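You operate a simulated robot arm through the tools that you are given. There is no shell and no other tool. Be economical: measure what you need, move in short steps, check, and stop when the job is done.

The job below is to be done with a simulated robot arm. You get a single attempt, and the scene is never put back.

## Task
Warm the flatbread and press it flat with the iron press.
Fine: light the small burner on high, then medium; put the press back, then turn off.

The check looks at the end state, three seconds after you hand in, the way a careful person would. Anything else that was tipped, shoved, dropped, spilled or broken makes it a failure.

## Robot
A 6-joint arm with a two-finger parallel gripper, fixed in place. Base frame: the origin is at the foot of the arm, x ahead of it, y to its left, z up; the work surface is at about z = 910. Lengths are in mm, angles in degrees, forces in N, time in s.
With the tool pointing down near the work surface it reaches from about 240 to 660 mm from the base axis. Its first joint turns from -66.0 to 66.0 degrees. Payload 2.9 kg.
The tool frame sits at the grasp point between the pads (the TCP): z along the fingers, y along the line on which they close. The tips reach 30 mm beyond it. Largest opening 110 mm; finger width 20, thickness 10; the body of the gripper, 48 by 112 mm, starts 55 mm behind the TCP.
Orientation is that of the tool frame in the base frame, as a unit quaternion [x, y, z, w]. With the fingers straight down and closing along the base's y, the tool's x points along the base's -x, its y along +y and its z along -z.

## Interface
- The arm moves only by the tool arm_command. Its argument "deltas" is text: rows parted by semicolons, each of 7 numbers parted by spaces: the turn, a rotation vector about the base's x, y, z in units of 60 degrees (1.0 is 60 degrees), then the shift along the base's x, y, z in units of 300 mm (1.0 is 300 mm), then the finger opening in cm, from 0 to 11. In form: wx wy wz x y z fingers; .... A call has 1 to 8 rows; each row is the pose to reach, as a shift and turn from the pose commanded when the call began. A call with a number of a shift or a turn outside -1 to 1 is refused whole. Rows are played at 5 a second. More than 50 mm and 8.6 degrees between two rows, or a gripper value outside its range, and nothing of the call is played. A pose out of reach is approached as far as the arm can. The call stops where the force on the tool passes 90 N (or 10 N more than at its start, if that is more) or the arm is blocked; 0.2 s more then pass. Each finger travels about 108 mm/s and halts on what it meets, pressing with about 40 N; the grip force reading is that of the motor and also rises with nothing between the fingers. The clock runs only during rows and for 0.2 s after the last one: add rows that repeat a pose to give the fingers time. The reply holds the time, the measured pose of the TCP, the force on the tool along the base axes, the opening and the grip force, in the units named above and with some noise, with the torque about the TCP (base axes, N m) and any sound that the robot's microphone picked up.
- Cameras (640 x 400 px; columns grow to the right, rows downward): "scene" is fixed at [84.1, 434.5, 1399.2]; the picture's right is [-0.71, -0.71, 0.00], its down [-0.28, 0.28, -0.92] and it looks along [0.65, -0.65, -0.40] (base axes); focal length 292 px, centre (320, 200). "wrist" rides on the gripper at [72, 17, -103] in the tool frame; the picture's right is [-0.23, 0.97, 0.00], its down [-0.76, -0.18, -0.62] and it looks along [-0.61, -0.14, 0.78] (tool axes); focal length 222 px, centre (320, 200).
- get_image(camera): a new picture of that camera. The clock stands still meanwhile.
- point_at(camera, pixels): for up to 12 pixels [column, row] of the newest picture of that camera ("zoom" is the newest enlarged one), the place [x, y, z] in the base frame of the surface seen there, good to about 3 mm. The clock stands still meanwhile.
- close_up(camera, box): a new picture of the part [left, top, right, bottom] of that camera's present view, enlarged. The clock stands still meanwhile.
- job_done(): hands the job in; it is judged then, once.

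Work in short steps. Measure before you move; look again where a grasp or a placing could have gone wrong, and mend it. You have 80 turns and 46 pictures in all, those below and enlarged ones among them. Open the gripper and draw the arm clear of the work before you hand the job in, unless the task says otherwise; then end with one line.

The tools are called after "Request:" by a JSON object that holds its "op" and its "data". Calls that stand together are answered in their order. arm_command: Moves the arm, as the interface text tells. Its arguments: {"type":"object","properties":{"deltas":{"type":"string"}},"required":["deltas"]} The other tools are called the same way: get_image (camera) takes a picture; point_at (camera, pixels) gives the place of the surface under pixels of a picture; close_up (camera, box) takes an enlarged picture of a part of a camera's view; job_done () hands the job in.

At the start:

```text
time: 0.0
tool_pos: [346.7, -193.2, 1308.8]
tcp_rot: [0.001, 1.0, 0.0, 0.001]
ft_force: [-0.5, -0.2, 0.9]
torque: [0.01, -0.04, 0.02]
gripper_width: 109.9
gripper_force: 0.1
```

scene: 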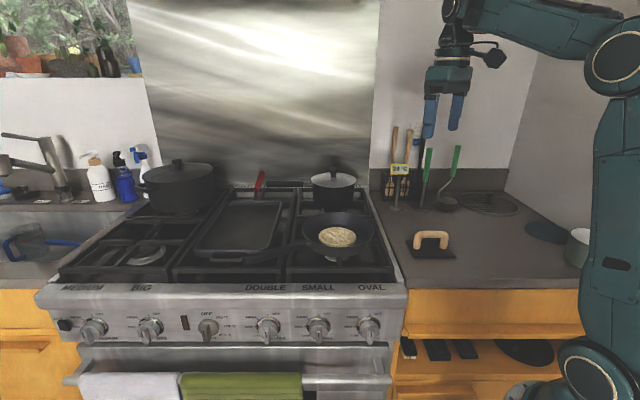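
wrist: 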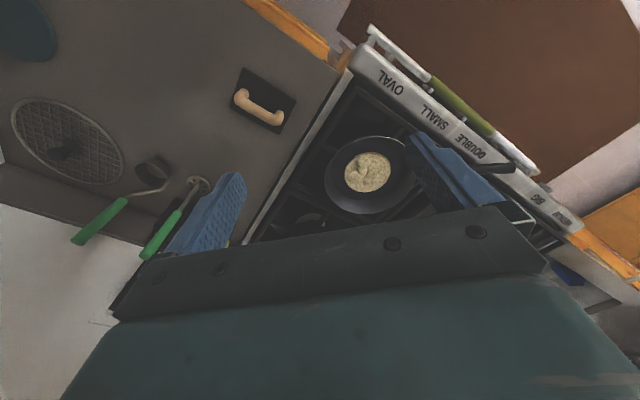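

I see the press (430,242), flatbread in a pan (337,237) and knobs along row 328. I take close-ups of the knobs and of the pan and press area.

Request:
{"op": "close_up", "data": {"camera": "scene", "box": [180, 270, 420, 370]}}

Request:
{"op": "close_up", "data": {"camera": "scene", "box": [280, 160, 480, 285]}}

```text
2.67 times, centred on (300, 320) of scene
```

zoom: 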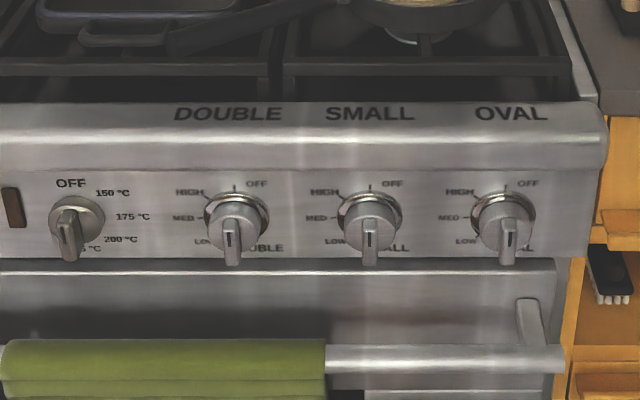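

```text
3.20 times, centred on (380, 222) of scene
```

zoom: 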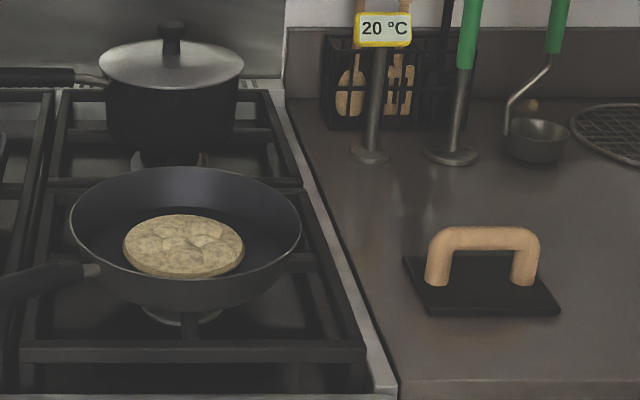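

The zoom shows the knob pointers and the 20 °C tag. I now measure the knobs, panel, press, pan and bread.

Request:
{"op": "point_at", "data": {"camera": "zoom", "pixels": [[437, 240], [527, 240], [482, 238], [412, 258], [555, 310], [428, 312], [515, 258], [183, 240], [130, 245], [240, 245], [95, 270], [20, 285]]}}

Request:
{"op": "point_at", "data": {"camera": "scene", "pixels": [[318, 333], [318, 322], [318, 310], [343, 318], [343, 338], [293, 318], [293, 338], [369, 335], [318, 288], [269, 333], [385, 300], [60, 300]]}}

Request:
{"op": "close_up", "data": {"camera": "scene", "box": [286, 300, 350, 340]}}

```text
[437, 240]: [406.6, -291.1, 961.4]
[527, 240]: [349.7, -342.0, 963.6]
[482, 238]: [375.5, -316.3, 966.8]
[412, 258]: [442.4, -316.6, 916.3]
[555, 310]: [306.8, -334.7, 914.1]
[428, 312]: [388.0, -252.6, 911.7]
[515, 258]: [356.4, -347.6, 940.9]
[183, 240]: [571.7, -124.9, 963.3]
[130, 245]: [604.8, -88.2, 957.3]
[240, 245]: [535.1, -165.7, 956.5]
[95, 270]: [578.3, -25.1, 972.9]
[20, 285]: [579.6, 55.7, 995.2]
```

```text
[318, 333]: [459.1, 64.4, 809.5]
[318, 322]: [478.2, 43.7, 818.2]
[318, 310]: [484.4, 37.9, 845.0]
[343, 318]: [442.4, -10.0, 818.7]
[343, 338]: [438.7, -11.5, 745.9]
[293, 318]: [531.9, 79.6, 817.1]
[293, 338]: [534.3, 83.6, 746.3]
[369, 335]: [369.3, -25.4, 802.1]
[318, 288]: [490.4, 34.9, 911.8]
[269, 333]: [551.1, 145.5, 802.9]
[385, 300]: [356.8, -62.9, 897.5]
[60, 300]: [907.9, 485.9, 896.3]
```

```text
10.00 times, centred on (318, 320) of scene
```

zoom: 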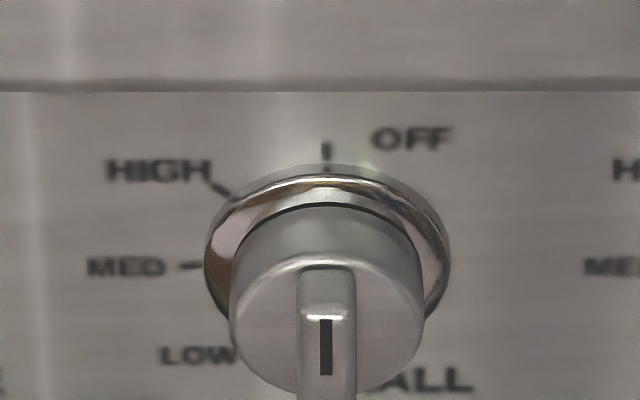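

The panel runs at 45°, along (0.707, 0.707), with its outward normal at (-0.707, 0.707). I measure the knob ridge in the newest zoom, plus the oven rail and the other knobs.

Request:
{"op": "point_at", "data": {"camera": "zoom", "pixels": [[325, 275], [325, 300], [325, 345], [325, 390], [303, 345], [352, 345], [280, 320], [390, 320], [325, 235], [325, 185], [210, 250], [445, 250]]}}

Request:
{"op": "point_at", "data": {"camera": "scene", "pixels": [[350, 381], [320, 381], [380, 365], [318, 338], [368, 340], [399, 169], [388, 200], [330, 290], [337, 250], [350, 215], [369, 240], [304, 240]]}}

Request:
{"op": "close_up", "data": {"camera": "scene", "box": [278, 310, 358, 360]}}

```text
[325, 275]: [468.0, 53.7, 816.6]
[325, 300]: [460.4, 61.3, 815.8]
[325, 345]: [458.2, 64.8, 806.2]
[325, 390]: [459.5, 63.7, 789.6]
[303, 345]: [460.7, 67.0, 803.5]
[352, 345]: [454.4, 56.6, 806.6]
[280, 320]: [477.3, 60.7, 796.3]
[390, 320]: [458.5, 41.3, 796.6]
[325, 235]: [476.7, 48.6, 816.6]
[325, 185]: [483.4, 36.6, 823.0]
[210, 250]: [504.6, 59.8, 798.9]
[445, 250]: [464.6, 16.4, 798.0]
```

```text
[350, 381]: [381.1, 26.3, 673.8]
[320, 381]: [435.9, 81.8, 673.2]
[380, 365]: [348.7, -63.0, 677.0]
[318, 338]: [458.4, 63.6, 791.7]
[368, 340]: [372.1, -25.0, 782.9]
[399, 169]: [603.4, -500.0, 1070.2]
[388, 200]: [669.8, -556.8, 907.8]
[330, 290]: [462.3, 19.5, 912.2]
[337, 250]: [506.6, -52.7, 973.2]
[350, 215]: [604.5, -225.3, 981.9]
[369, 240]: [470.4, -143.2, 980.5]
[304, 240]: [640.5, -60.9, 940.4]
```

```text
8.00 times, centred on (318, 335) of scene
```

zoom: 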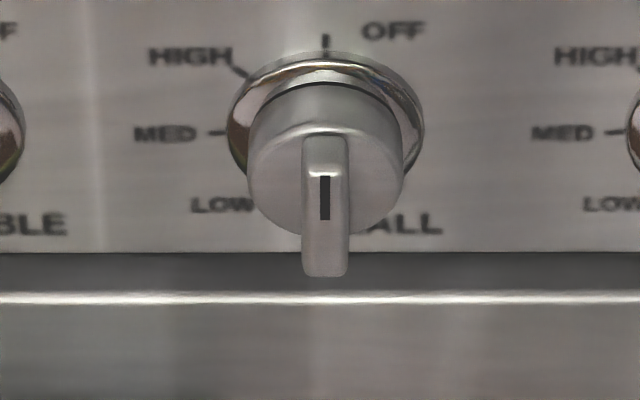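

Knob axis: u≈369.5, z≈797; ridge front at n≈-279, knob face at -295. I start by moving the arm over to the front-left of the stove while yawing -45°.

Request:
{"op": "arm_command", "data": {"deltas": "0 0 -0.125 -0.011 0.15 -0.017 6;0 0 -0.25 -0.022 0.3 -0.033 6;0 0 -0.375 -0.033 0.45 -0.05 6;0 0 -0.5 -0.044 0.6 -0.067 6;0 0 -0.625 -0.055 0.75 -0.083 6;0 0 -0.75 -0.067 0.9 -0.1 6;0 0 -0.75 -0.067 0.9 -0.1 6"}}

```text
time: 1.6
tool_pos: [328.8, 79.4, 1282.3]
tcp_rot: [0.383, 0.924, -0.001, 0.0]
ft_force: [-0.6, -0.6, 0.2]
torque: [-0.02, 0.0, -0.02]
gripper_width: 59.9
gripper_force: 0.1
```

Tool y is now along the panel. I pitch the tool toward horizontal while descending in front of the stove.

Request:
{"op": "arm_command", "data": {"deltas": "-0.0884 -0.0884 0 0 0.05 -0.07 6;-0.1768 -0.1768 0 0 0.1 -0.14 6;-0.2652 -0.2652 0 0 0.15 -0.21 6;-0.3535 -0.3535 0 0 0.2 -0.28 6;-0.442 -0.442 0 0 0.25 -0.35 6;-0.5303 -0.5303 0 0 0.3 -0.42 6;-0.5303 -0.5303 0 0 0.3 -0.42 6"}}

Request:
{"op": "arm_command", "data": {"deltas": "-0.0884 -0.0884 0 0.01 0 -0.1 6;-0.1768 -0.1768 0 0.02 0 -0.2 6;-0.2652 -0.2652 0 0.03 0 -0.3 6;-0.3535 -0.3535 0 0.04 0 -0.4 6;-0.442 -0.442 0 0.05 0 -0.5 6;-0.5303 -0.5303 0 0.06 0 -0.6 6;-0.5303 -0.5303 0 0.06 0 -0.6 6"}}

```text
time: 3.2
tool_pos: [278.6, 229.2, 1270.6]
tcp_rot: [0.383, 0.898, -0.093, 0.196]
ft_force: [0.6, 0.3, -0.4]
torque: [0.01, -0.02, -0.02]
gripper_width: 60.0
gripper_force: 0.0
out of reach, approached as far as the arm can: row 1, 2, 3, 4, 5, 6, 7
```

```text
time: 4.8
tool_pos: [350.2, 300.3, 1217.2]
tcp_rot: [0.375, 0.901, -0.097, 0.194]
ft_force: [0.4, 0.4, 0.2]
torque: [-0.02, 0.01, 0.02]
gripper_width: 60.1
gripper_force: 0.1
out of reach, approached as far as the arm can: row 1, 2, 3, 4, 5, 6, 7
```

The arm says out of reach with the tilt stalled at about 25°. I look at the scene to see its posture.

Request:
{"op": "get_image", "data": {"camera": "scene"}}

```text
39 pictures are left
```

scene: 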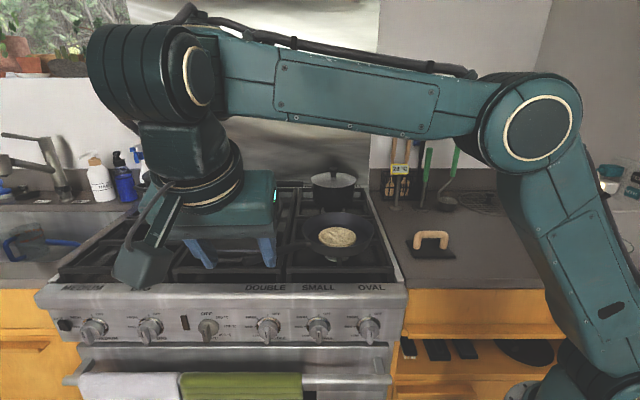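

The wrist looks limited for sideways tilts. I test whether shifts count from the approached pose, undoing the 25° tilt.

Request:
{"op": "arm_command", "data": {"deltas": "0.08 0.08 0 0 -0.1 0 6;0.16 0.16 0 0 -0.2 0 6;0.24 0.24 0 0 -0.3 0 6;0.3 0.3 0 0 -0.4 0 6;0.3 0.3 0 0 -0.5 0 6;0.3 0.3 0 0 -0.6 0 6;0.3 0.3 0 0 -0.6 0 6"}}

```text
time: 6.4
tool_pos: [348.4, 143.6, 1227.1]
tcp_rot: [0.381, 0.924, -0.011, -0.019]
ft_force: [-0.5, 0.9, 0.7]
torque: [0.01, -0.01, -0.02]
gripper_width: 59.9
gripper_force: 0.0
out of reach, approached as far as the arm can: row 1, 2, 3, 4, 5, 6, 7
```

It counts from roughly the approached pose. The elbow is probably near its fold limit up here, so I go further out and lower with the tool down.

Request:
{"op": "arm_command", "data": {"deltas": "0 0 0 0.03 0 -0.1 6;0 0 0 0.06 0 -0.2 6;0 0 0 0.1 0 -0.3 6;0 0 0 0.13 0 -0.4 6;0 0 0 0.13 0 -0.5 6;0 0 0 0.13 0 -0.5 6"}}

```text
time: 7.8
tool_pos: [388.8, 128.7, 1066.1]
tcp_rot: [0.382, 0.924, -0.013, -0.01]
ft_force: [0.2, -0.1, 0.1]
torque: [-0.01, 0.01, -0.02]
gripper_width: 59.7
gripper_force: 0.0
out of reach, approached as far as the arm can: row 1
```

Reachable now. I retry tilting here, in small steps.

Request:
{"op": "arm_command", "data": {"deltas": "-0.0884 -0.0884 0 0 0 0 6;-0.1768 -0.1768 0 0 0 0 6;-0.2652 -0.2652 0 0 0 0 6;-0.3535 -0.3535 0 0 0 0 6;-0.442 -0.442 0 0 0 0 6;-0.442 -0.442 0 0 0 0 6"}}

```text
time: 9.2
tool_pos: [389.3, 129.8, 1065.4]
tcp_rot: [0.366, 0.874, -0.136, 0.288]
ft_force: [-0.2, 0.1, -0.6]
torque: [0.04, -0.02, -0.02]
gripper_width: 59.9
gripper_force: 0.1
```

Tilting works now at 37°. I continue to 90° while descending, staying about 100 mm clear of the panel.

Request:
{"op": "arm_command", "data": {"deltas": "-0.0884 -0.0884 0 0 0 -0.08 6;-0.1768 -0.1768 0 0 0 -0.16 6;-0.2652 -0.2652 0 0 0 -0.24 6;-0.3535 -0.3535 0 0 0 -0.32 6;-0.442 -0.442 0 0 0 -0.4 6;-0.5303 -0.5303 0 0 0 -0.48 6;-0.6187 -0.6187 0 0 0 -0.56 6;-0.6187 -0.6187 0 0 0 -0.56 6"}}

```text
time: 11.0
tool_pos: [379.8, 125.8, 906.1]
tcp_rot: [0.292, 0.678, -0.269, 0.619]
ft_force: [0.4, 0.6, -0.2]
torque: [0.0, 0.02, 0.02]
gripper_width: 60.1
gripper_force: 0.1
out of reach, approached as far as the arm can: row 7, 8
```

Nearly horizontal (85°). I go down to knob height at n=-215 and correct the residual tilt.

Request:
{"op": "arm_command", "data": {"deltas": "0 0 0.01 0.03 -0.015 -0.1 6;-0.02 -0.02 0.02 0.06 -0.03 -0.2 6;-0.04 -0.04 0.03 0.09 -0.045 -0.3 6;-0.06 -0.06 0.03 0.11 -0.055 -0.363 6;-0.06 -0.06 0.03 0.11 -0.055 -0.363 6"}}

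Request:
{"op": "get_image", "data": {"camera": "wrist"}}

Request:
{"op": "get_image", "data": {"camera": "scene"}}

```text
time: 12.2
tool_pos: [382.2, 108.2, 797.7]
tcp_rot: [0.279, 0.676, -0.262, 0.63]
ft_force: [-0.1, -0.5, 0.5]
torque: [0.03, 0.0, 0.02]
gripper_width: 59.9
gripper_force: 0.0
out of reach, approached as far as the arm can: row 2, 3, 4, 5
```

```text
38 pictures are left
```

wrist: 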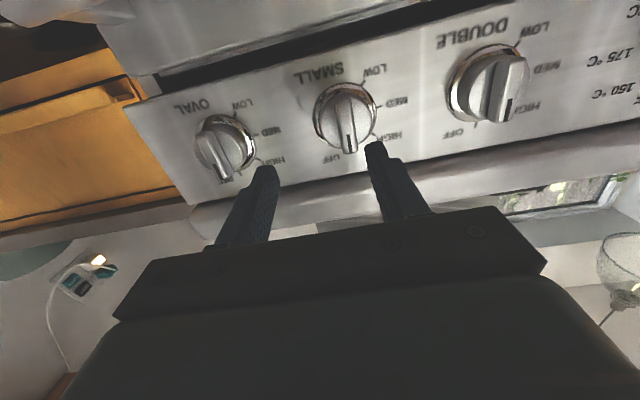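

```text
37 pictures are left
```

scene: 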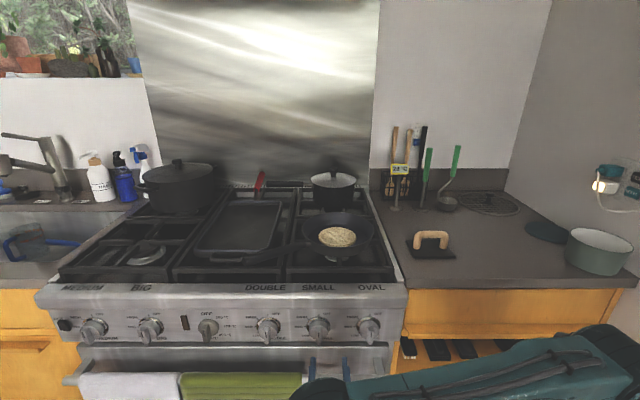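

Fingers lie 23 mm short along u of the SMALL knob. I shift along u first and then approach the knob partially, watching reach.

Request:
{"op": "arm_command", "data": {"deltas": "0 0 0 0.053 0.053 0 6;0 0 0 0.1 0.007 0 6;0 0 0 0.147 -0.04 0 6;0 0 0 0.147 -0.04 0 6"}}

Request:
{"op": "get_image", "data": {"camera": "wrist"}}

```text
time: 13.2
tool_pos: [422.0, 96.6, 798.7]
tcp_rot: [0.285, 0.685, -0.259, 0.618]
ft_force: [-0.1, 0.8, -0.4]
torque: [-0.03, 0.01, 0.06]
gripper_width: 60.0
gripper_force: 0.0
out of reach, approached as far as the arm can: row 1, 2, 3, 4
```

```text
36 pictures are left
```

wrist: 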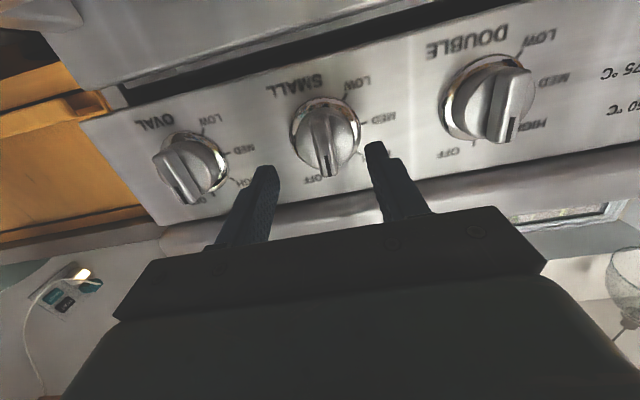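

Well centred now (u≈367, n≈-230). I advance so the tips reach over the ridge, then close on it gently.

Request:
{"op": "arm_command", "data": {"deltas": "0 0 0 0.04 -0.03 0.005 6;0 0 0 0.08 -0.062 0.005 6;0 0 0 0.08 -0.062 0.005 6"}}

Request:
{"op": "get_image", "data": {"camera": "wrist"}}

Request:
{"op": "close_up", "data": {"camera": "scene", "box": [238, 285, 398, 385]}}

```text
time: 14.0
tool_pos: [443.5, 81.9, 799.7]
tcp_rot: [0.286, 0.689, -0.257, 0.615]
ft_force: [0.2, 0.5, 0.1]
torque: [0.02, 0.0, -0.01]
gripper_width: 60.0
gripper_force: 0.1
out of reach, approached as far as the arm can: row 1, 2, 3
```

```text
35 pictures are left
```

wrist: 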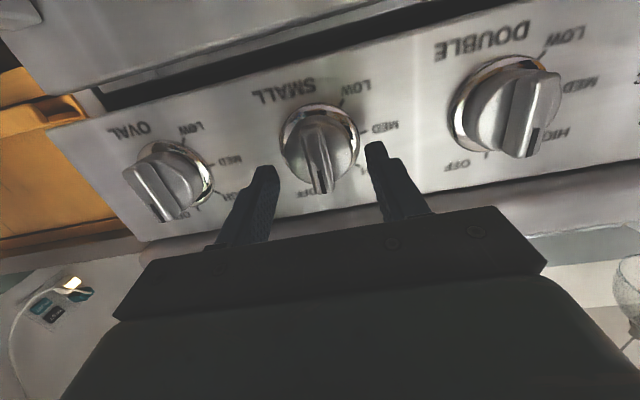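

```text
4.00 times, centred on (318, 335) of scene
```

zoom: 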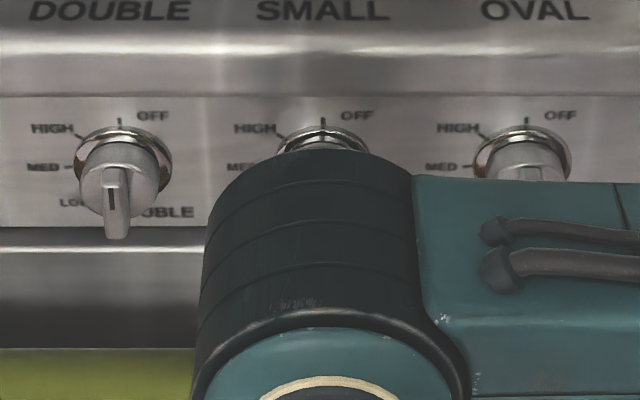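

u≈371.5, tips at n≈-285. I advance 5 mm more and close on the ridge.

Request:
{"op": "arm_command", "data": {"deltas": "0 0 0 0.012 -0.018 0 6;0 0 0 0.012 -0.018 0 3;0 0 0 0.012 -0.018 0 1;0 0 0 0.012 -0.018 0 1;0 0 0 0.012 -0.018 0 1"}}

```text
time: 15.2
tool_pos: [443.0, 79.5, 799.8]
tcp_rot: [0.286, 0.688, -0.258, 0.615]
ft_force: [-6.5, 14.6, 1.5]
torque: [0.26, 0.19, 0.11]
gripper_width: 14.8
gripper_force: 45.2
out of reach, approached as far as the arm can: row 1, 2, 3, 4, 5
```

Ridge gripped (14.8 mm). I turn counter-clockwise seen from the front (about +n) by 15° first to see if it moves freely.

Request:
{"op": "arm_command", "data": {"deltas": "-0.088 0.088 0 0 0 0 1;-0.177 0.177 0 0 0 0 1;-0.177 0.177 0 0 0 0 1"}}

```text
time: 16.0
tool_pos: [439.5, 84.8, 799.9]
tcp_rot: [0.197, 0.718, -0.34, 0.575]
ft_force: [-2.1, 26.6, -1.3]
torque: [0.35, 0.14, 0.64]
gripper_width: 18.4
gripper_force: 8.5
out of reach, approached as far as the arm can: row 1, 2, 3
```

The TCP drifted outwards and the grip loosened, so I check whether the knob moved.

Request:
{"op": "get_image", "data": {"camera": "wrist"}}

```text
33 pictures are left
```

wrist: 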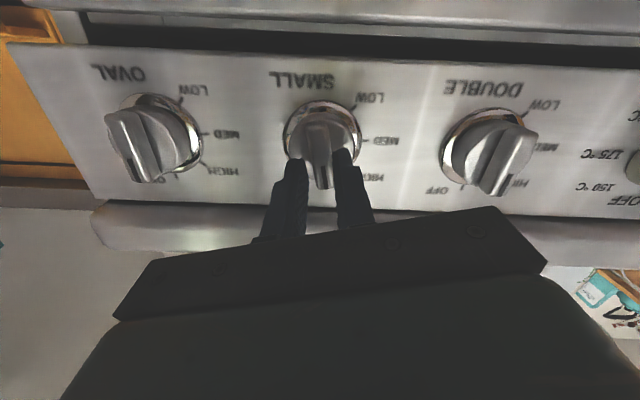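

The knob stayed at OFF, so it seems to need pushing in. I open, back off 20 mm, undo the roll and lower the pitch by 8° so the pose is within reach.

Request:
{"op": "arm_command", "data": {"deltas": "0 0 0 0 0 0 4;0 0 0 -0.05 0.05 0 4;0.135 -0.04 0 -0.05 0.05 0.01 4;0.271 -0.083 0 -0.05 0.05 0.02 4;0.271 -0.083 0 -0.05 0.05 0.02 4"}}

```text
time: 17.2
tool_pos: [422.6, 97.0, 805.2]
tcp_rot: [0.291, 0.72, -0.236, 0.584]
ft_force: [-0.1, -0.6, 0.2]
torque: [-0.02, 0.02, 0.0]
gripper_width: 39.9
gripper_force: 0.0
out of reach, approached as far as the arm can: row 2
```

Reachable now with a 12° dip. I advance onto the ridge and close, then read forces.

Request:
{"op": "arm_command", "data": {"deltas": "0 0 0 0.041 -0.036 -0.003 4;0 0 0 0.082 -0.072 -0.007 4;0 0 0 0.082 -0.072 -0.007 2.5;0 0 0 0.082 -0.072 -0.007 1;0 0 0 0.082 -0.072 -0.007 1"}}

```text
time: 18.4
tool_pos: [449.0, 74.4, 803.4]
tcp_rot: [0.291, 0.72, -0.237, 0.584]
ft_force: [2.9, 1.2, -1.1]
torque: [0.0, -0.06, -0.52]
gripper_width: 14.7
gripper_force: 44.8
```

Solid grip, low force. I push in by 6 mm and then 10 mm toward the panel.

Request:
{"op": "arm_command", "data": {"deltas": "0 0 0 0.014 -0.014 0 1;0 0 0 0.014 -0.014 0 1"}}

```text
time: 18.9
tool_pos: [448.8, 75.5, 805.4]
tcp_rot: [0.287, 0.721, -0.238, 0.584]
ft_force: [-23.9, 14.6, 8.2]
torque: [-0.18, -0.2, -1.3]
gripper_width: 15.0
gripper_force: 44.9
stopped in row 2: the force on the tool passed its limit at 95 N (the readings are from after the stop); the commanded pose is now the measured one
```

It doesn't press in at 95 N, so pushing probably isn't needed; the earlier grip was marginal. I now try turning from this firm grip.

Request:
{"op": "arm_command", "data": {"deltas": "-0.05 0.05 0 0 0 0 1;-0.1 0.1 0 0 0 0 1;-0.15 0.15 0 0 0 0 1;-0.15 0.15 0 0 0 0 1"}}

Request:
{"op": "get_image", "data": {"camera": "wrist"}}

```text
time: 19.9
tool_pos: [449.6, 75.3, 804.4]
tcp_rot: [0.22, 0.745, -0.314, 0.546]
ft_force: [-20.5, 31.1, 1.7]
torque: [-0.56, -0.62, -0.83]
gripper_width: 14.9
gripper_force: 44.6
```

```text
32 pictures are left
```

wrist: 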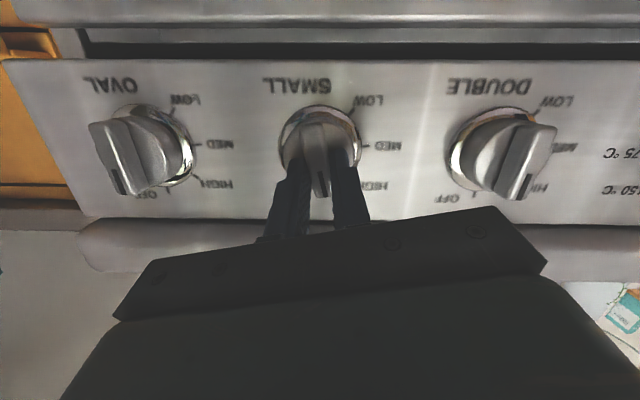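

Grip width is unchanged, which suggests the knob turned along. A close-up of the knob will tell.

Request:
{"op": "close_up", "data": {"camera": "wrist", "box": [250, 85, 410, 215]}}

```text
3.08 times, centred on (330, 150) of wrist
```

zoom: 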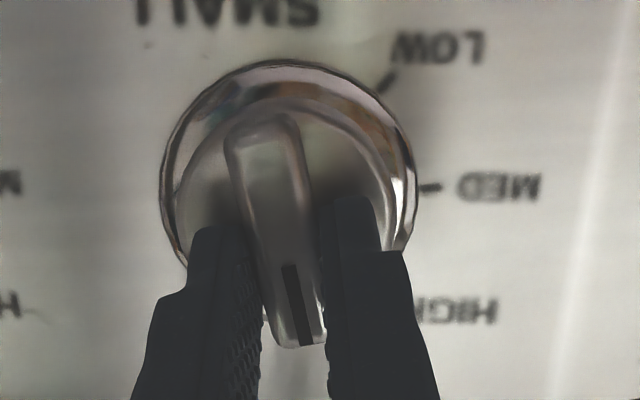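

The knob did turn about 13°. I continue to HIGH (45° in total), easing the push slightly.

Request:
{"op": "arm_command", "data": {"deltas": "-0.094 0.094 0 -0.002 0.002 0 1;-0.188 0.188 0 -0.004 0.004 0 1;-0.283 0.283 0 -0.005 0.005 0 1;-0.377 0.377 0 -0.005 0.005 0 1;-0.377 0.377 0 -0.005 0.005 0 1;-0.377 0.377 0 -0.005 0.005 0 1"}}

Request:
{"op": "close_up", "data": {"camera": "wrist", "box": [250, 85, 410, 215]}}

Request:
{"op": "close_up", "data": {"camera": "scene", "box": [280, 160, 480, 285]}}

```text
time: 21.3
tool_pos: [453.1, 78.3, 802.0]
tcp_rot: [0.042, 0.762, -0.484, 0.427]
ft_force: [39.9, 24.4, -22.7]
torque: [0.2, -0.44, 0.68]
gripper_width: 15.3
gripper_force: 45.3
```

```text
3.08 times, centred on (330, 150) of wrist
```

zoom: 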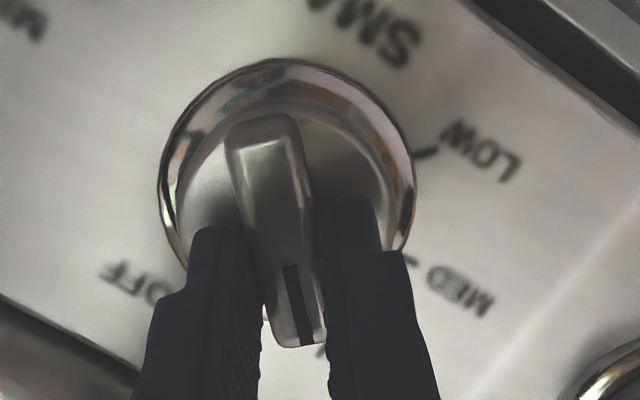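

```text
3.20 times, centred on (380, 222) of scene
```

zoom: 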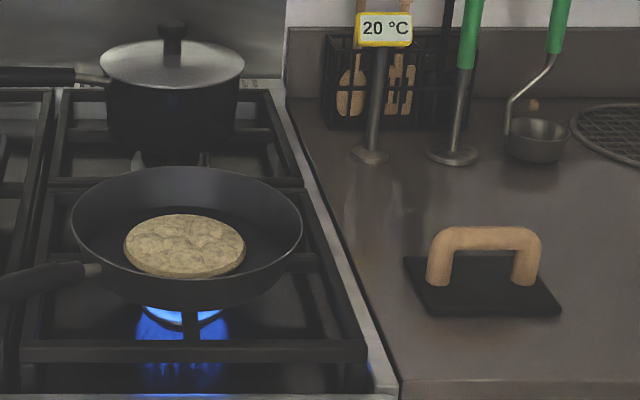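

Flame is lit under the pan. Now on to MED: 45° more, with TCP compensation for the tilt cone.

Request:
{"op": "arm_command", "data": {"deltas": "-0.0884 0.0884 0 0.006 0.006 -0.008 1;-0.1768 0.1768 0 0.008 0.008 -0.012 1;-0.2652 0.2652 0 0.01 0.01 -0.014 1;-0.3535 0.3535 0 0.011 0.011 -0.017 1;-0.442 0.442 0 0.012 0.012 -0.019 1;-0.5303 0.5303 0 0.013 0.013 -0.021 1;-0.5303 0.5303 0 0.013 0.013 -0.021 1"}}

Request:
{"op": "get_image", "data": {"camera": "wrist"}}

Request:
{"op": "get_image", "data": {"camera": "scene"}}

```text
time: 22.9
tool_pos: [430.0, 64.7, 797.0]
tcp_rot: [-0.218, 0.708, -0.642, 0.197]
ft_force: [34.8, 9.7, 2.0]
torque: [-0.26, -0.4, 0.85]
gripper_width: 15.6
gripper_force: 45.5
out of reach, approached as far as the arm can: row 3, 4, 5, 6, 7
```

```text
28 pictures are left
```

wrist: 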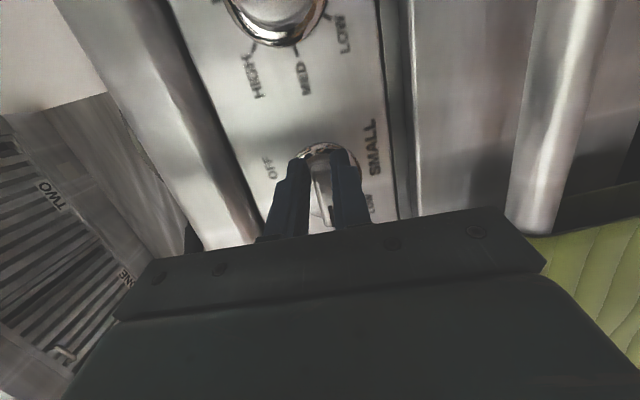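

```text
27 pictures are left
```

scene: 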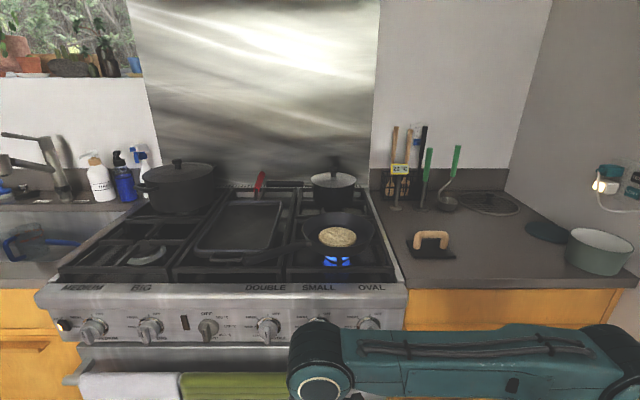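

Tool y is vertical, so the ridge should be horizontal (MED), though the TCP slid toward the ridge's right end. I open and back out 60 mm, then look.

Request:
{"op": "arm_command", "data": {"deltas": "0 0 0 0 0 0 3;0 0 0 0 0 0 4;0 0 0 -0.06 0.07 0 4;0 0 0 -0.12 0.15 0 4;0 0 0 -0.18 0.22 0 4;0 0 0 -0.18 0.22 0 4"}}

Request:
{"op": "get_image", "data": {"camera": "wrist"}}

```text
time: 24.3
tool_pos: [373.3, 130.9, 797.0]
tcp_rot: [-0.217, 0.71, -0.642, 0.192]
ft_force: [0.2, 1.3, 0.4]
torque: [-0.02, 0.01, -0.01]
gripper_width: 39.9
gripper_force: 0.1
```

```text
26 pictures are left
```

wrist: 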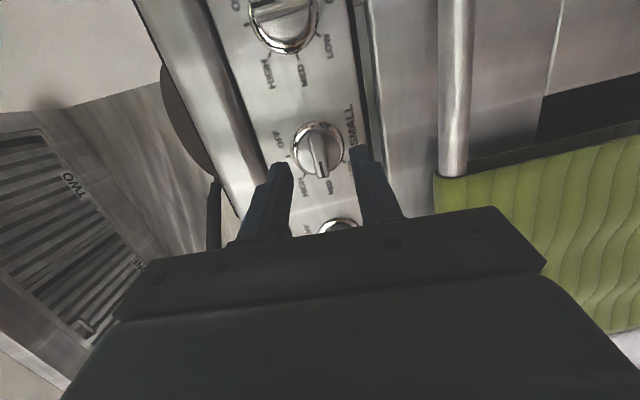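

Request:
{"op": "close_up", "data": {"camera": "wrist", "box": [250, 95, 378, 195]}}

```text
4.00 times, centred on (314, 145) of wrist
```

zoom: 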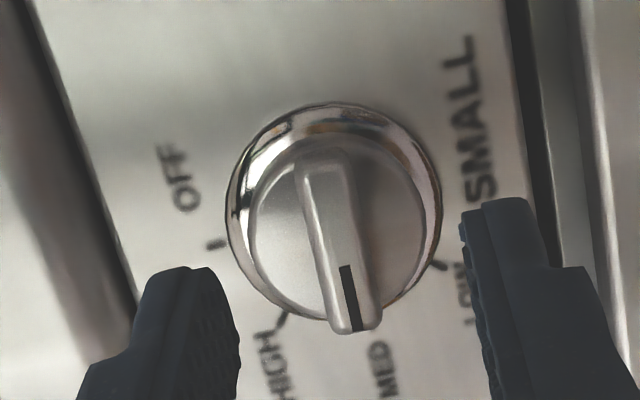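

Pointer is at MED. I back away: rotating about the panel axis brings the tool back to pointing down with exactly the yaw needed for the press handle; I rise at the same time.

Request:
{"op": "arm_command", "data": {"deltas": "0.06 0.06 0 0 0 0.1 4;0.13 0.13 0 0 0 0.2 4;0.21 0.21 0 0.01 0 0.3 6;0.29 0.29 0.03 0.02 0 0.42 6;0.37 0.37 0.06 0.03 0 0.54 6;0.45 0.45 0.09 0.04 0 0.66 8;0.53 0.53 0.12 0.05 0 0.78 8;0.6 0.6 0.14 0.06 0 0.88 8"}}

```text
time: 26.1
tool_pos: [390.8, 125.5, 1063.4]
tcp_rot: [-0.383, 0.877, -0.283, 0.069]
ft_force: [-0.4, -0.3, -0.3]
torque: [0.01, 0.0, 0.0]
gripper_width: 80.3
gripper_force: 0.0
```

Next I finish orienting the tool straight down and travel 300 mm toward the press at z≈1070.

Request:
{"op": "arm_command", "data": {"deltas": "0.075 0.055 -0.006 0 -0.125 0.01 8;0.15 0.11 -0.012 0 -0.25 0.02 8;0.225 0.165 -0.018 0 -0.375 0.02 8;0.3 0.22 -0.024 0 -0.5 0.02 8;0.375 0.275 -0.03 0 -0.625 0.02 8;0.452 0.331 -0.035 0 -0.75 0.02 8;0.452 0.331 -0.035 0 -0.87 0.02 8;0.452 0.331 -0.035 0 -1 0.02 8"}}

Request:
{"op": "arm_command", "data": {"deltas": "0 0 0 -0.01 -0.13 0 8;0 0 0 -0.02 -0.26 0 8;0 0 0 -0.03 -0.39 0 8;0 0 0 -0.043 -0.473 0 8;0 0 0 -0.043 -0.473 0 8"}}

Request:
{"op": "get_image", "data": {"camera": "wrist"}}

Request:
{"op": "get_image", "data": {"camera": "scene"}}

```text
time: 27.9
tool_pos: [391.4, -170.5, 1070.9]
tcp_rot: [-0.383, 0.924, -0.002, -0.001]
ft_force: [-0.2, 0.2, 1.0]
torque: [0.03, -0.02, -0.02]
gripper_width: 80.2
gripper_force: 0.1
```

```text
time: 29.1
tool_pos: [379.4, -313.2, 1067.3]
tcp_rot: [-0.383, 0.924, -0.003, 0.0]
ft_force: [-1.3, -0.9, -0.3]
torque: [0.05, 0.02, 0.01]
gripper_width: 80.1
gripper_force: 0.0
```

```text
24 pictures are left
```

wrist: 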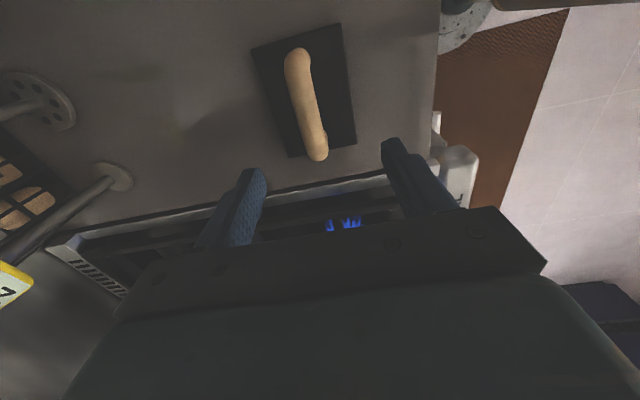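

```text
23 pictures are left
```

scene: 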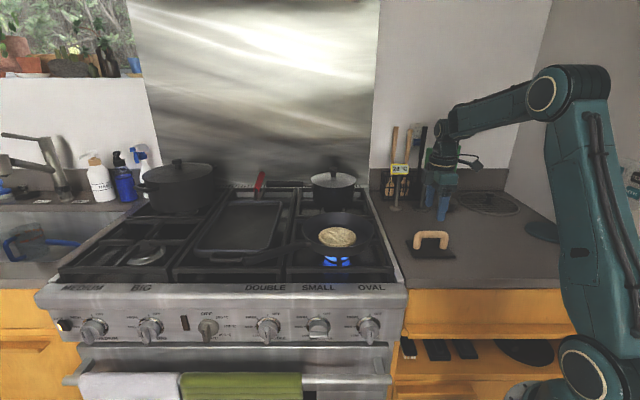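

I measure the handle and plate from the wrist view: handle ends (296,60) and (316,150), plate corners around it.

Request:
{"op": "point_at", "data": {"camera": "wrist", "pixels": [[297, 62], [305, 100], [315, 145], [256, 50], [338, 28], [354, 140], [292, 154], [297, 102], [316, 100]]}}

Request:
{"op": "close_up", "data": {"camera": "scene", "box": [280, 160, 480, 285]}}

```text
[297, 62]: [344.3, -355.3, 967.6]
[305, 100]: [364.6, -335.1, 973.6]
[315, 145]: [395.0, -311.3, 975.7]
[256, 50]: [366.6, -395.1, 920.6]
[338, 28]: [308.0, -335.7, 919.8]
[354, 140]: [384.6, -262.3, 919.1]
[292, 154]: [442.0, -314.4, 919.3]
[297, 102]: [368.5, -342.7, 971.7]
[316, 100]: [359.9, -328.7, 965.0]
```

```text
3.20 times, centred on (380, 222) of scene
```

zoom: 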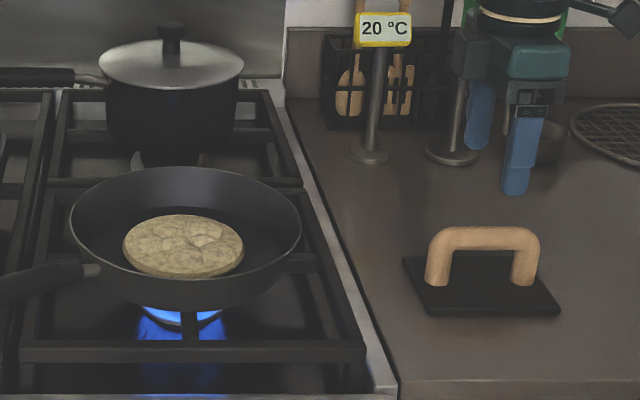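

Handle centre ≈(374,-327), bar z≈972, plate centre (375,-327). I descend straddling the bar, then close.

Request:
{"op": "arm_command", "data": {"deltas": "0 0 0 -0.018 -0.046 -0.1 8;0 0 0 -0.018 -0.046 -0.2 8;0 0 0 -0.018 -0.046 -0.29 8;0 0 0 -0.018 -0.046 -0.347 8;0 0 0 -0.018 -0.046 -0.347 5;0 0 0 -0.018 -0.046 -0.347 1;0 0 0 -0.018 -0.046 -0.347 1;0 0 0 -0.018 -0.046 -0.347 1"}}

Request:
{"op": "get_image", "data": {"camera": "wrist"}}

```text
time: 30.9
tool_pos: [370.9, -327.8, 963.3]
tcp_rot: [-0.381, 0.924, -0.002, 0.0]
ft_force: [1.2, -0.4, 0.6]
torque: [0.04, -0.02, 0.0]
gripper_width: 21.2
gripper_force: 40.2
```

```text
21 pictures are left
```

wrist: 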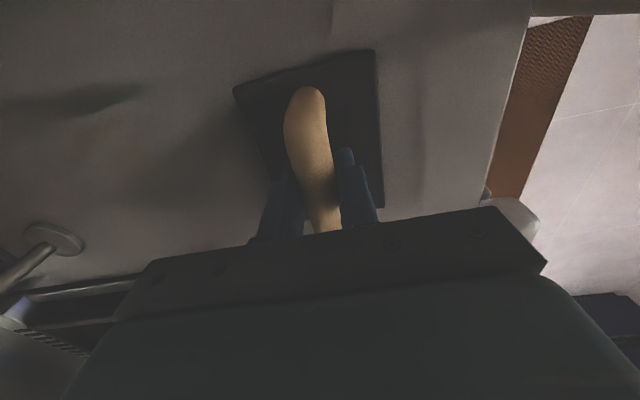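

Gripped at 21 mm. I lift 130 mm.

Request:
{"op": "arm_command", "data": {"deltas": "0 0 0 0 0 0.05 1;0 0 0 0 0 0.15 1;0 0 0 0 0 0.3 1;0 0 0 0 0 0.43 1;0 0 0 0 0 0.43 1"}}

Request:
{"op": "close_up", "data": {"camera": "scene", "box": [280, 160, 440, 260]}}

```text
time: 32.1
tool_pos: [374.7, -326.3, 1094.6]
tcp_rot: [-0.381, 0.924, -0.002, 0.0]
ft_force: [-0.3, 0.2, -5.1]
torque: [-0.01, 0.0, -0.01]
gripper_width: 21.1
gripper_force: 40.1
```

```text
4.00 times, centred on (360, 210) of scene
```

zoom: 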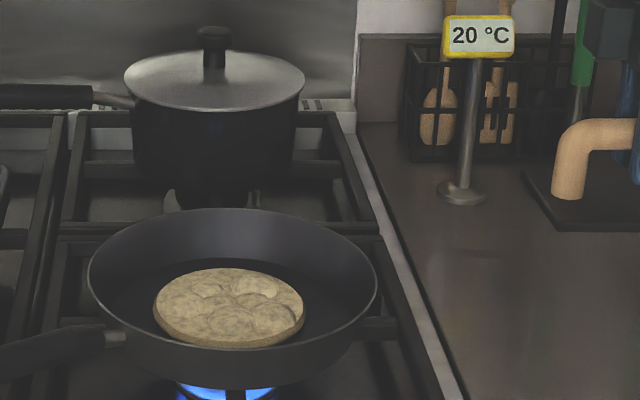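

I measure the pan rim and bread edges in this zoom.

Request:
{"op": "point_at", "data": {"camera": "zoom", "pixels": [[90, 272], [376, 282], [232, 209], [240, 358], [156, 305], [301, 312], [235, 270], [228, 343], [228, 305], [130, 300], [330, 310], [232, 262]]}}

```text
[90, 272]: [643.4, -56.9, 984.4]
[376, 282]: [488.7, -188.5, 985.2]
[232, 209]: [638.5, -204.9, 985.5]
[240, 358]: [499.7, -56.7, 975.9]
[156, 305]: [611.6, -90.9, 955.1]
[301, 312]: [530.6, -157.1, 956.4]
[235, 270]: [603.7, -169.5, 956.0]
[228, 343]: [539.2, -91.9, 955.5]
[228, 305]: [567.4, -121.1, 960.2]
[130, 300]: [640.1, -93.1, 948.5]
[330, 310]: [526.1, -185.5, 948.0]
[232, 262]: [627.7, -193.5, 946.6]
```

Pan centre ≈(568,-128), bread centre ≈(571,-127), bread top z≈960, inner floor radius ≥80 mm. I carry the press across at height to above the bread.

Request:
{"op": "arm_command", "data": {"deltas": "0 0 0 0.11 0.113 0 1;0 0 0 0.22 0.226 0 1;0 0 0 0.33 0.339 0 1;0 0 0 0.44 0.452 0 1;0 0 0 0.55 0.565 0 1;0 0 0 0.648 0.665 0 1;0 0 0 0.648 0.665 0 1;0 0 0 0.648 0.665 0 1"}}

Request:
{"op": "close_up", "data": {"camera": "scene", "box": [260, 140, 420, 260]}}

Request:
{"op": "get_image", "data": {"camera": "wrist"}}

```text
time: 33.9
tool_pos: [570.6, -129.8, 1091.1]
tcp_rot: [-0.382, 0.924, -0.004, -0.001]
ft_force: [-0.3, -0.7, -5.3]
torque: [-0.04, 0.01, -0.02]
gripper_width: 21.3
gripper_force: 40.4
```

```text
3.33 times, centred on (340, 200) of scene
```

zoom: 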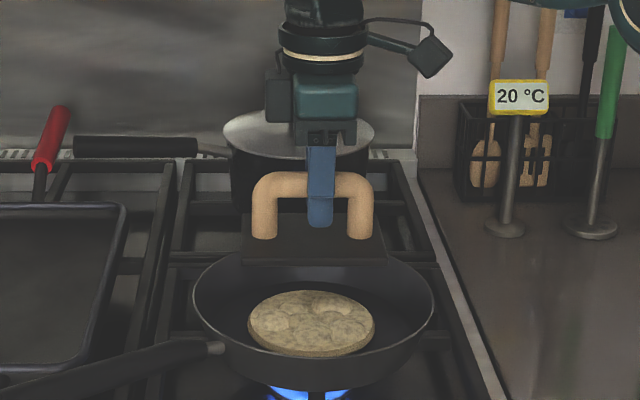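

```text
18 pictures are left
```

wrist: 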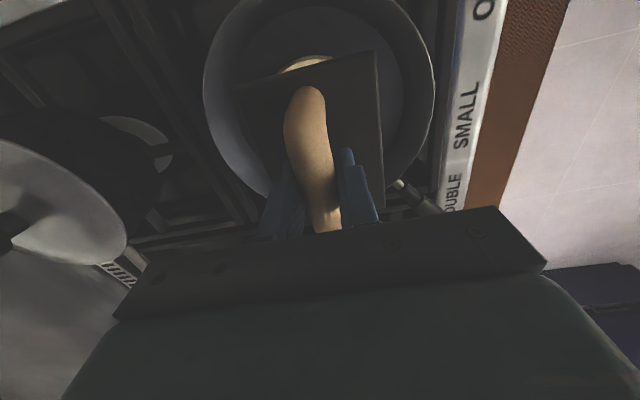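

I verify the plate's location against the bread before lowering.

Request:
{"op": "point_at", "data": {"camera": "zoom", "pixels": [[246, 256], [383, 256], [315, 256], [256, 216], [374, 216]]}}

Request:
{"op": "point_at", "data": {"camera": "wrist", "pixels": [[240, 89], [373, 55], [380, 200]]}}

```text
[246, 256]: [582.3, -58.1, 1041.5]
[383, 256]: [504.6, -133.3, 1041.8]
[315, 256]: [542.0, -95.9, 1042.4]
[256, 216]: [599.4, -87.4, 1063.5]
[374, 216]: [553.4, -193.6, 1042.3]
```

```text
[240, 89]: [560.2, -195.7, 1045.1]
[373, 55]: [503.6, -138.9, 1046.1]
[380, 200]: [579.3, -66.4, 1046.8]
```

Plate centre is (571,-128), right over the bread. I lower 66 mm, to about 10 mm above contact.

Request:
{"op": "arm_command", "data": {"deltas": "0 0 0 0 0 -0.07 1;0 0 0 0 0 -0.14 1;0 0 0 0 0 -0.19 1;0 0 0 0 0 -0.22 1;0 0 0 0 0 -0.22 1"}}

Request:
{"op": "arm_command", "data": {"deltas": "0 0 0 0 0 -0.008 1;0 0 0 0 0 -0.016 1;0 0 0 0 0 -0.024 1;0 0 0 0 0 -0.03 1;0 0 0 0 0 -0.03 1"}}

```text
time: 35.1
tool_pos: [568.8, -128.2, 1025.9]
tcp_rot: [-0.381, 0.924, -0.003, -0.001]
ft_force: [0.4, 0.5, -4.5]
torque: [-0.05, 0.01, -0.03]
gripper_width: 21.1
gripper_force: 39.8
```

```text
time: 36.3
tool_pos: [567.4, -128.3, 1016.2]
tcp_rot: [-0.382, 0.924, -0.003, 0.0]
ft_force: [0.3, 0.4, -4.6]
torque: [0.02, 0.05, 0.0]
gripper_width: 21.1
gripper_force: 40.5
```

No contact yet; I lower further in 2 mm steps.

Request:
{"op": "arm_command", "data": {"deltas": "0 0 0 0 0 -0.006 1;0 0 0 0 0 -0.012 1;0 0 0 0 0 -0.018 1;0 0 0 0 0 -0.018 1"}}

```text
time: 37.3
tool_pos: [567.3, -128.5, 1011.9]
tcp_rot: [-0.382, 0.924, -0.004, 0.0]
ft_force: [-3.2, 2.5, 13.4]
torque: [-0.08, 0.26, -0.03]
gripper_width: 21.1
gripper_force: 40.2
```

Contact: about 18 N onto the bread. I press about 3 mm more and hold.

Request:
{"op": "arm_command", "data": {"deltas": "0 0 0 0 0 -0.004 1;0 0 0 0 0 -0.008 1;0 0 0 0 0 -0.008 1;0 0 0 0 0 -0.008 1;0 0 0 0 0 -0.008 1;0 0 0 0 0 -0.008 1"}}

Request:
{"op": "close_up", "data": {"camera": "scene", "box": [260, 140, 420, 260]}}

```text
time: 38.7
tool_pos: [568.3, -127.8, 1011.8]
tcp_rot: [-0.382, 0.924, -0.005, 0.003]
ft_force: [-0.3, -0.6, 33.7]
torque: [-0.26, 0.22, -0.02]
gripper_width: 21.3
gripper_force: 40.2
```

```text
3.33 times, centred on (340, 200) of scene
```

zoom: 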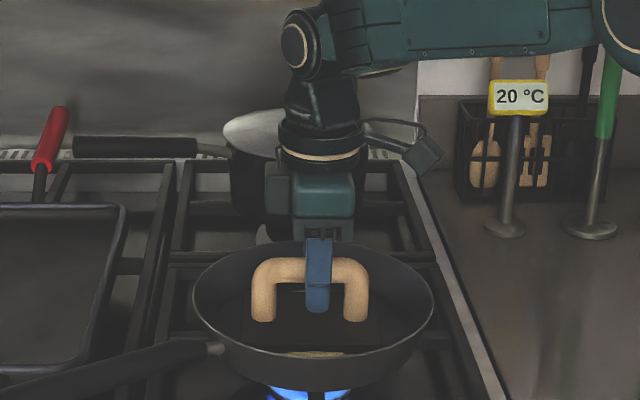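

Pressing with about 38 N net. I hold here while the bread heats, watching readings and sounds.

Request:
{"op": "arm_command", "data": {"deltas": "0 0 0 0 0 0 1;0 0 0 0 0 0 1;0 0 0 0 0 0 1;0 0 0 0 0 0 1;0 0 0 0 0 0 1;0 0 0 0 0 0 1;0 0 0 0 0 0 1;0 0 0 0 0 0 1"}}

Request:
{"op": "arm_command", "data": {"deltas": "0 0 0 0 0 0 1;0 0 0 0 0 0 1;0 0 0 0 0 0 1;0 0 0 0 0 0 1;0 0 0 0 0 0 1;0 0 0 0 0 0 1;0 0 0 0 0 0 1;0 0 0 0 0 0 1"}}

Request:
{"op": "arm_command", "data": {"deltas": "0 0 0 0 0 0 1;0 0 0 0 0 0 1;0 0 0 0 0 0 1;0 0 0 0 0 0 1;0 0 0 0 0 0 1;0 0 0 0 0 0 1;0 0 0 0 0 0 1;0 0 0 0 0 0 1"}}

Request:
{"op": "arm_command", "data": {"deltas": "0 0 0 0 0 0 1;0 0 0 0 0 0 1;0 0 0 0 0 0 1;0 0 0 0 0 0 1;0 0 0 0 0 0 1;0 0 0 0 0 0 1;0 0 0 0 0 0 1;0 0 0 0 0 0 1"}}

Request:
{"op": "arm_command", "data": {"deltas": "0 0 0 0 0 0 1;0 0 0 0 0 0 1;0 0 0 0 0 0 1;0 0 0 0 0 0 1;0 0 0 0 0 0 1;0 0 0 0 0 0 1;0 0 0 0 0 0 1;0 0 0 0 0 0 1"}}

Request:
{"op": "arm_command", "data": {"deltas": "0 0 0 0 0 0 1;0 0 0 0 0 0 1;0 0 0 0 0 0 1;0 0 0 0 0 0 1;0 0 0 0 0 0 1;0 0 0 0 0 0 1;0 0 0 0 0 0 1;0 0 0 0 0 0 1"}}

Request:
{"op": "close_up", "data": {"camera": "scene", "box": [260, 140, 420, 260]}}

```text
time: 40.5
tool_pos: [569.8, -128.2, 1012.5]
tcp_rot: [-0.382, 0.924, -0.006, 0.003]
ft_force: [0.4, 0.4, 32.5]
torque: [0.01, 0.0, 0.05]
gripper_width: 21.3
gripper_force: 39.8
```

```text
time: 42.3
tool_pos: [568.1, -128.2, 1012.3]
tcp_rot: [-0.382, 0.924, -0.006, 0.002]
ft_force: [0.3, -0.3, 32.2]
torque: [0.02, -0.02, 0.01]
gripper_width: 21.5
gripper_force: 39.4
```

```text
time: 44.1
tool_pos: [568.2, -128.0, 1012.2]
tcp_rot: [-0.382, 0.924, -0.005, 0.002]
ft_force: [-0.6, 0.4, 32.7]
torque: [-0.02, 0.0, 0.01]
gripper_width: 20.9
gripper_force: 40.0
```

```text
time: 45.9
tool_pos: [566.6, -128.1, 1011.5]
tcp_rot: [-0.382, 0.924, -0.006, 0.002]
ft_force: [1.1, -0.4, 31.3]
torque: [0.04, -0.03, -0.01]
gripper_width: 21.4
gripper_force: 39.7
```

```text
time: 47.7
tool_pos: [568.2, -126.8, 1011.6]
tcp_rot: [-0.382, 0.924, -0.006, 0.002]
ft_force: [0.0, 1.0, 30.9]
torque: [0.0, -0.01, 0.01]
gripper_width: 21.3
gripper_force: 39.4
```

```text
time: 49.5
tool_pos: [566.9, -127.1, 1011.5]
tcp_rot: [-0.382, 0.924, -0.004, 0.002]
ft_force: [0.5, 0.0, 30.0]
torque: [0.05, -0.03, -0.02]
gripper_width: 21.4
gripper_force: 39.7
```

```text
3.33 times, centred on (340, 200) of scene
```

zoom: 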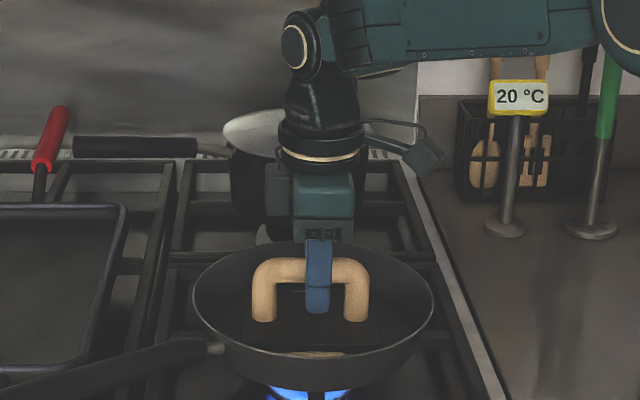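

Force creeps down slowly (bread flattening). I press 1.5 mm further and keep heating.

Request:
{"op": "arm_command", "data": {"deltas": "0 0 0 0 0 -0.005 1;0 0 0 0 0 -0.005 1;0 0 0 0 0 -0.005 1;0 0 0 0 0 -0.005 1;0 0 0 0 0 -0.005 1;0 0 0 0 0 -0.005 1;0 0 0 0 0 -0.005 1;0 0 0 0 0 -0.005 1"}}

Request:
{"op": "arm_command", "data": {"deltas": "0 0 0 0 0 0 1;0 0 0 0 0 0 1;0 0 0 0 0 0 1;0 0 0 0 0 0 1;0 0 0 0 0 0 1;0 0 0 0 0 0 1;0 0 0 0 0 0 1;0 0 0 0 0 0 1"}}

Request:
{"op": "arm_command", "data": {"deltas": "0 0 0 0 0 0 1;0 0 0 0 0 0 1;0 0 0 0 0 0 1;0 0 0 0 0 0 1;0 0 0 0 0 0 1;0 0 0 0 0 0 1;0 0 0 0 0 0 1;0 0 0 0 0 0 1"}}

Request:
{"op": "arm_command", "data": {"deltas": "0 0 0 0 0 0 1;0 0 0 0 0 0 1;0 0 0 0 0 0 1;0 0 0 0 0 0 1;0 0 0 0 0 0 1;0 0 0 0 0 0 1;0 0 0 0 0 0 1;0 0 0 0 0 0 1"}}

Request:
{"op": "arm_command", "data": {"deltas": "0 0 0 0 0 0 1;0 0 0 0 0 0 1;0 0 0 0 0 0 1;0 0 0 0 0 0 1;0 0 0 0 0 0 1;0 0 0 0 0 0 1;0 0 0 0 0 0 1;0 0 0 0 0 0 1"}}

Request:
{"op": "arm_command", "data": {"deltas": "0 0 0 0 0 0 1;0 0 0 0 0 0 1;0 0 0 0 0 0 1;0 0 0 0 0 0 1;0 0 0 0 0 0 1;0 0 0 0 0 0 1;0 0 0 0 0 0 1;0 0 0 0 0 0 1"}}

Request:
{"op": "arm_command", "data": {"deltas": "0 0 0 0 0 0 1;0 0 0 0 0 0 1;0 0 0 0 0 0 1;0 0 0 0 0 0 1;0 0 0 0 0 0 1;0 0 0 0 0 0 1;0 0 0 0 0 0 1;0 0 0 0 0 0 1"}}

Request:
{"op": "arm_command", "data": {"deltas": "0 0 0 0 0 0 1;0 0 0 0 0 0 1;0 0 0 0 0 0 1;0 0 0 0 0 0 1;0 0 0 0 0 0 1;0 0 0 0 0 0 1;0 0 0 0 0 0 1;0 0 0 0 0 0 1"}}

```text
time: 51.3
tool_pos: [567.9, -128.1, 1011.9]
tcp_rot: [-0.382, 0.924, -0.007, 0.003]
ft_force: [1.7, 2.2, 32.6]
torque: [-0.01, -0.02, 0.03]
gripper_width: 21.3
gripper_force: 40.3
```

```text
time: 53.1
tool_pos: [568.0, -128.2, 1010.0]
tcp_rot: [-0.383, 0.924, -0.006, 0.002]
ft_force: [0.1, -0.4, 32.7]
torque: [-0.05, 0.05, 0.01]
gripper_width: 21.4
gripper_force: 40.7
```

```text
time: 54.9
tool_pos: [567.2, -127.1, 1011.1]
tcp_rot: [-0.382, 0.924, -0.006, 0.001]
ft_force: [-0.1, 0.8, 32.2]
torque: [-0.04, -0.04, 0.0]
gripper_width: 21.5
gripper_force: 40.2
```

```text
time: 56.7
tool_pos: [566.3, -127.9, 1011.0]
tcp_rot: [-0.381, 0.924, -0.006, 0.002]
ft_force: [0.3, -0.2, 30.9]
torque: [0.0, -0.04, 0.0]
gripper_width: 21.4
gripper_force: 39.9
```

```text
time: 58.5
tool_pos: [567.1, -128.1, 1010.5]
tcp_rot: [-0.382, 0.924, -0.005, 0.002]
ft_force: [-0.2, 0.3, 30.4]
torque: [0.05, 0.0, 0.01]
gripper_width: 21.3
gripper_force: 39.8
```

```text
time: 60.3
tool_pos: [568.0, -128.0, 1009.6]
tcp_rot: [-0.381, 0.925, -0.005, 0.001]
ft_force: [-0.2, -0.4, 30.7]
torque: [0.02, -0.02, 0.0]
gripper_width: 21.3
gripper_force: 39.9
```

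```text
time: 62.1
tool_pos: [567.9, -127.2, 1010.5]
tcp_rot: [-0.381, 0.924, -0.004, 0.002]
ft_force: [1.5, -0.1, 30.0]
torque: [0.03, -0.03, 0.01]
gripper_width: 21.4
gripper_force: 39.9
```

```text
time: 63.9
tool_pos: [567.0, -127.7, 1011.8]
tcp_rot: [-0.382, 0.924, -0.005, 0.002]
ft_force: [0.6, -0.6, 28.8]
torque: [0.03, 0.0, 0.0]
gripper_width: 21.3
gripper_force: 40.1
```

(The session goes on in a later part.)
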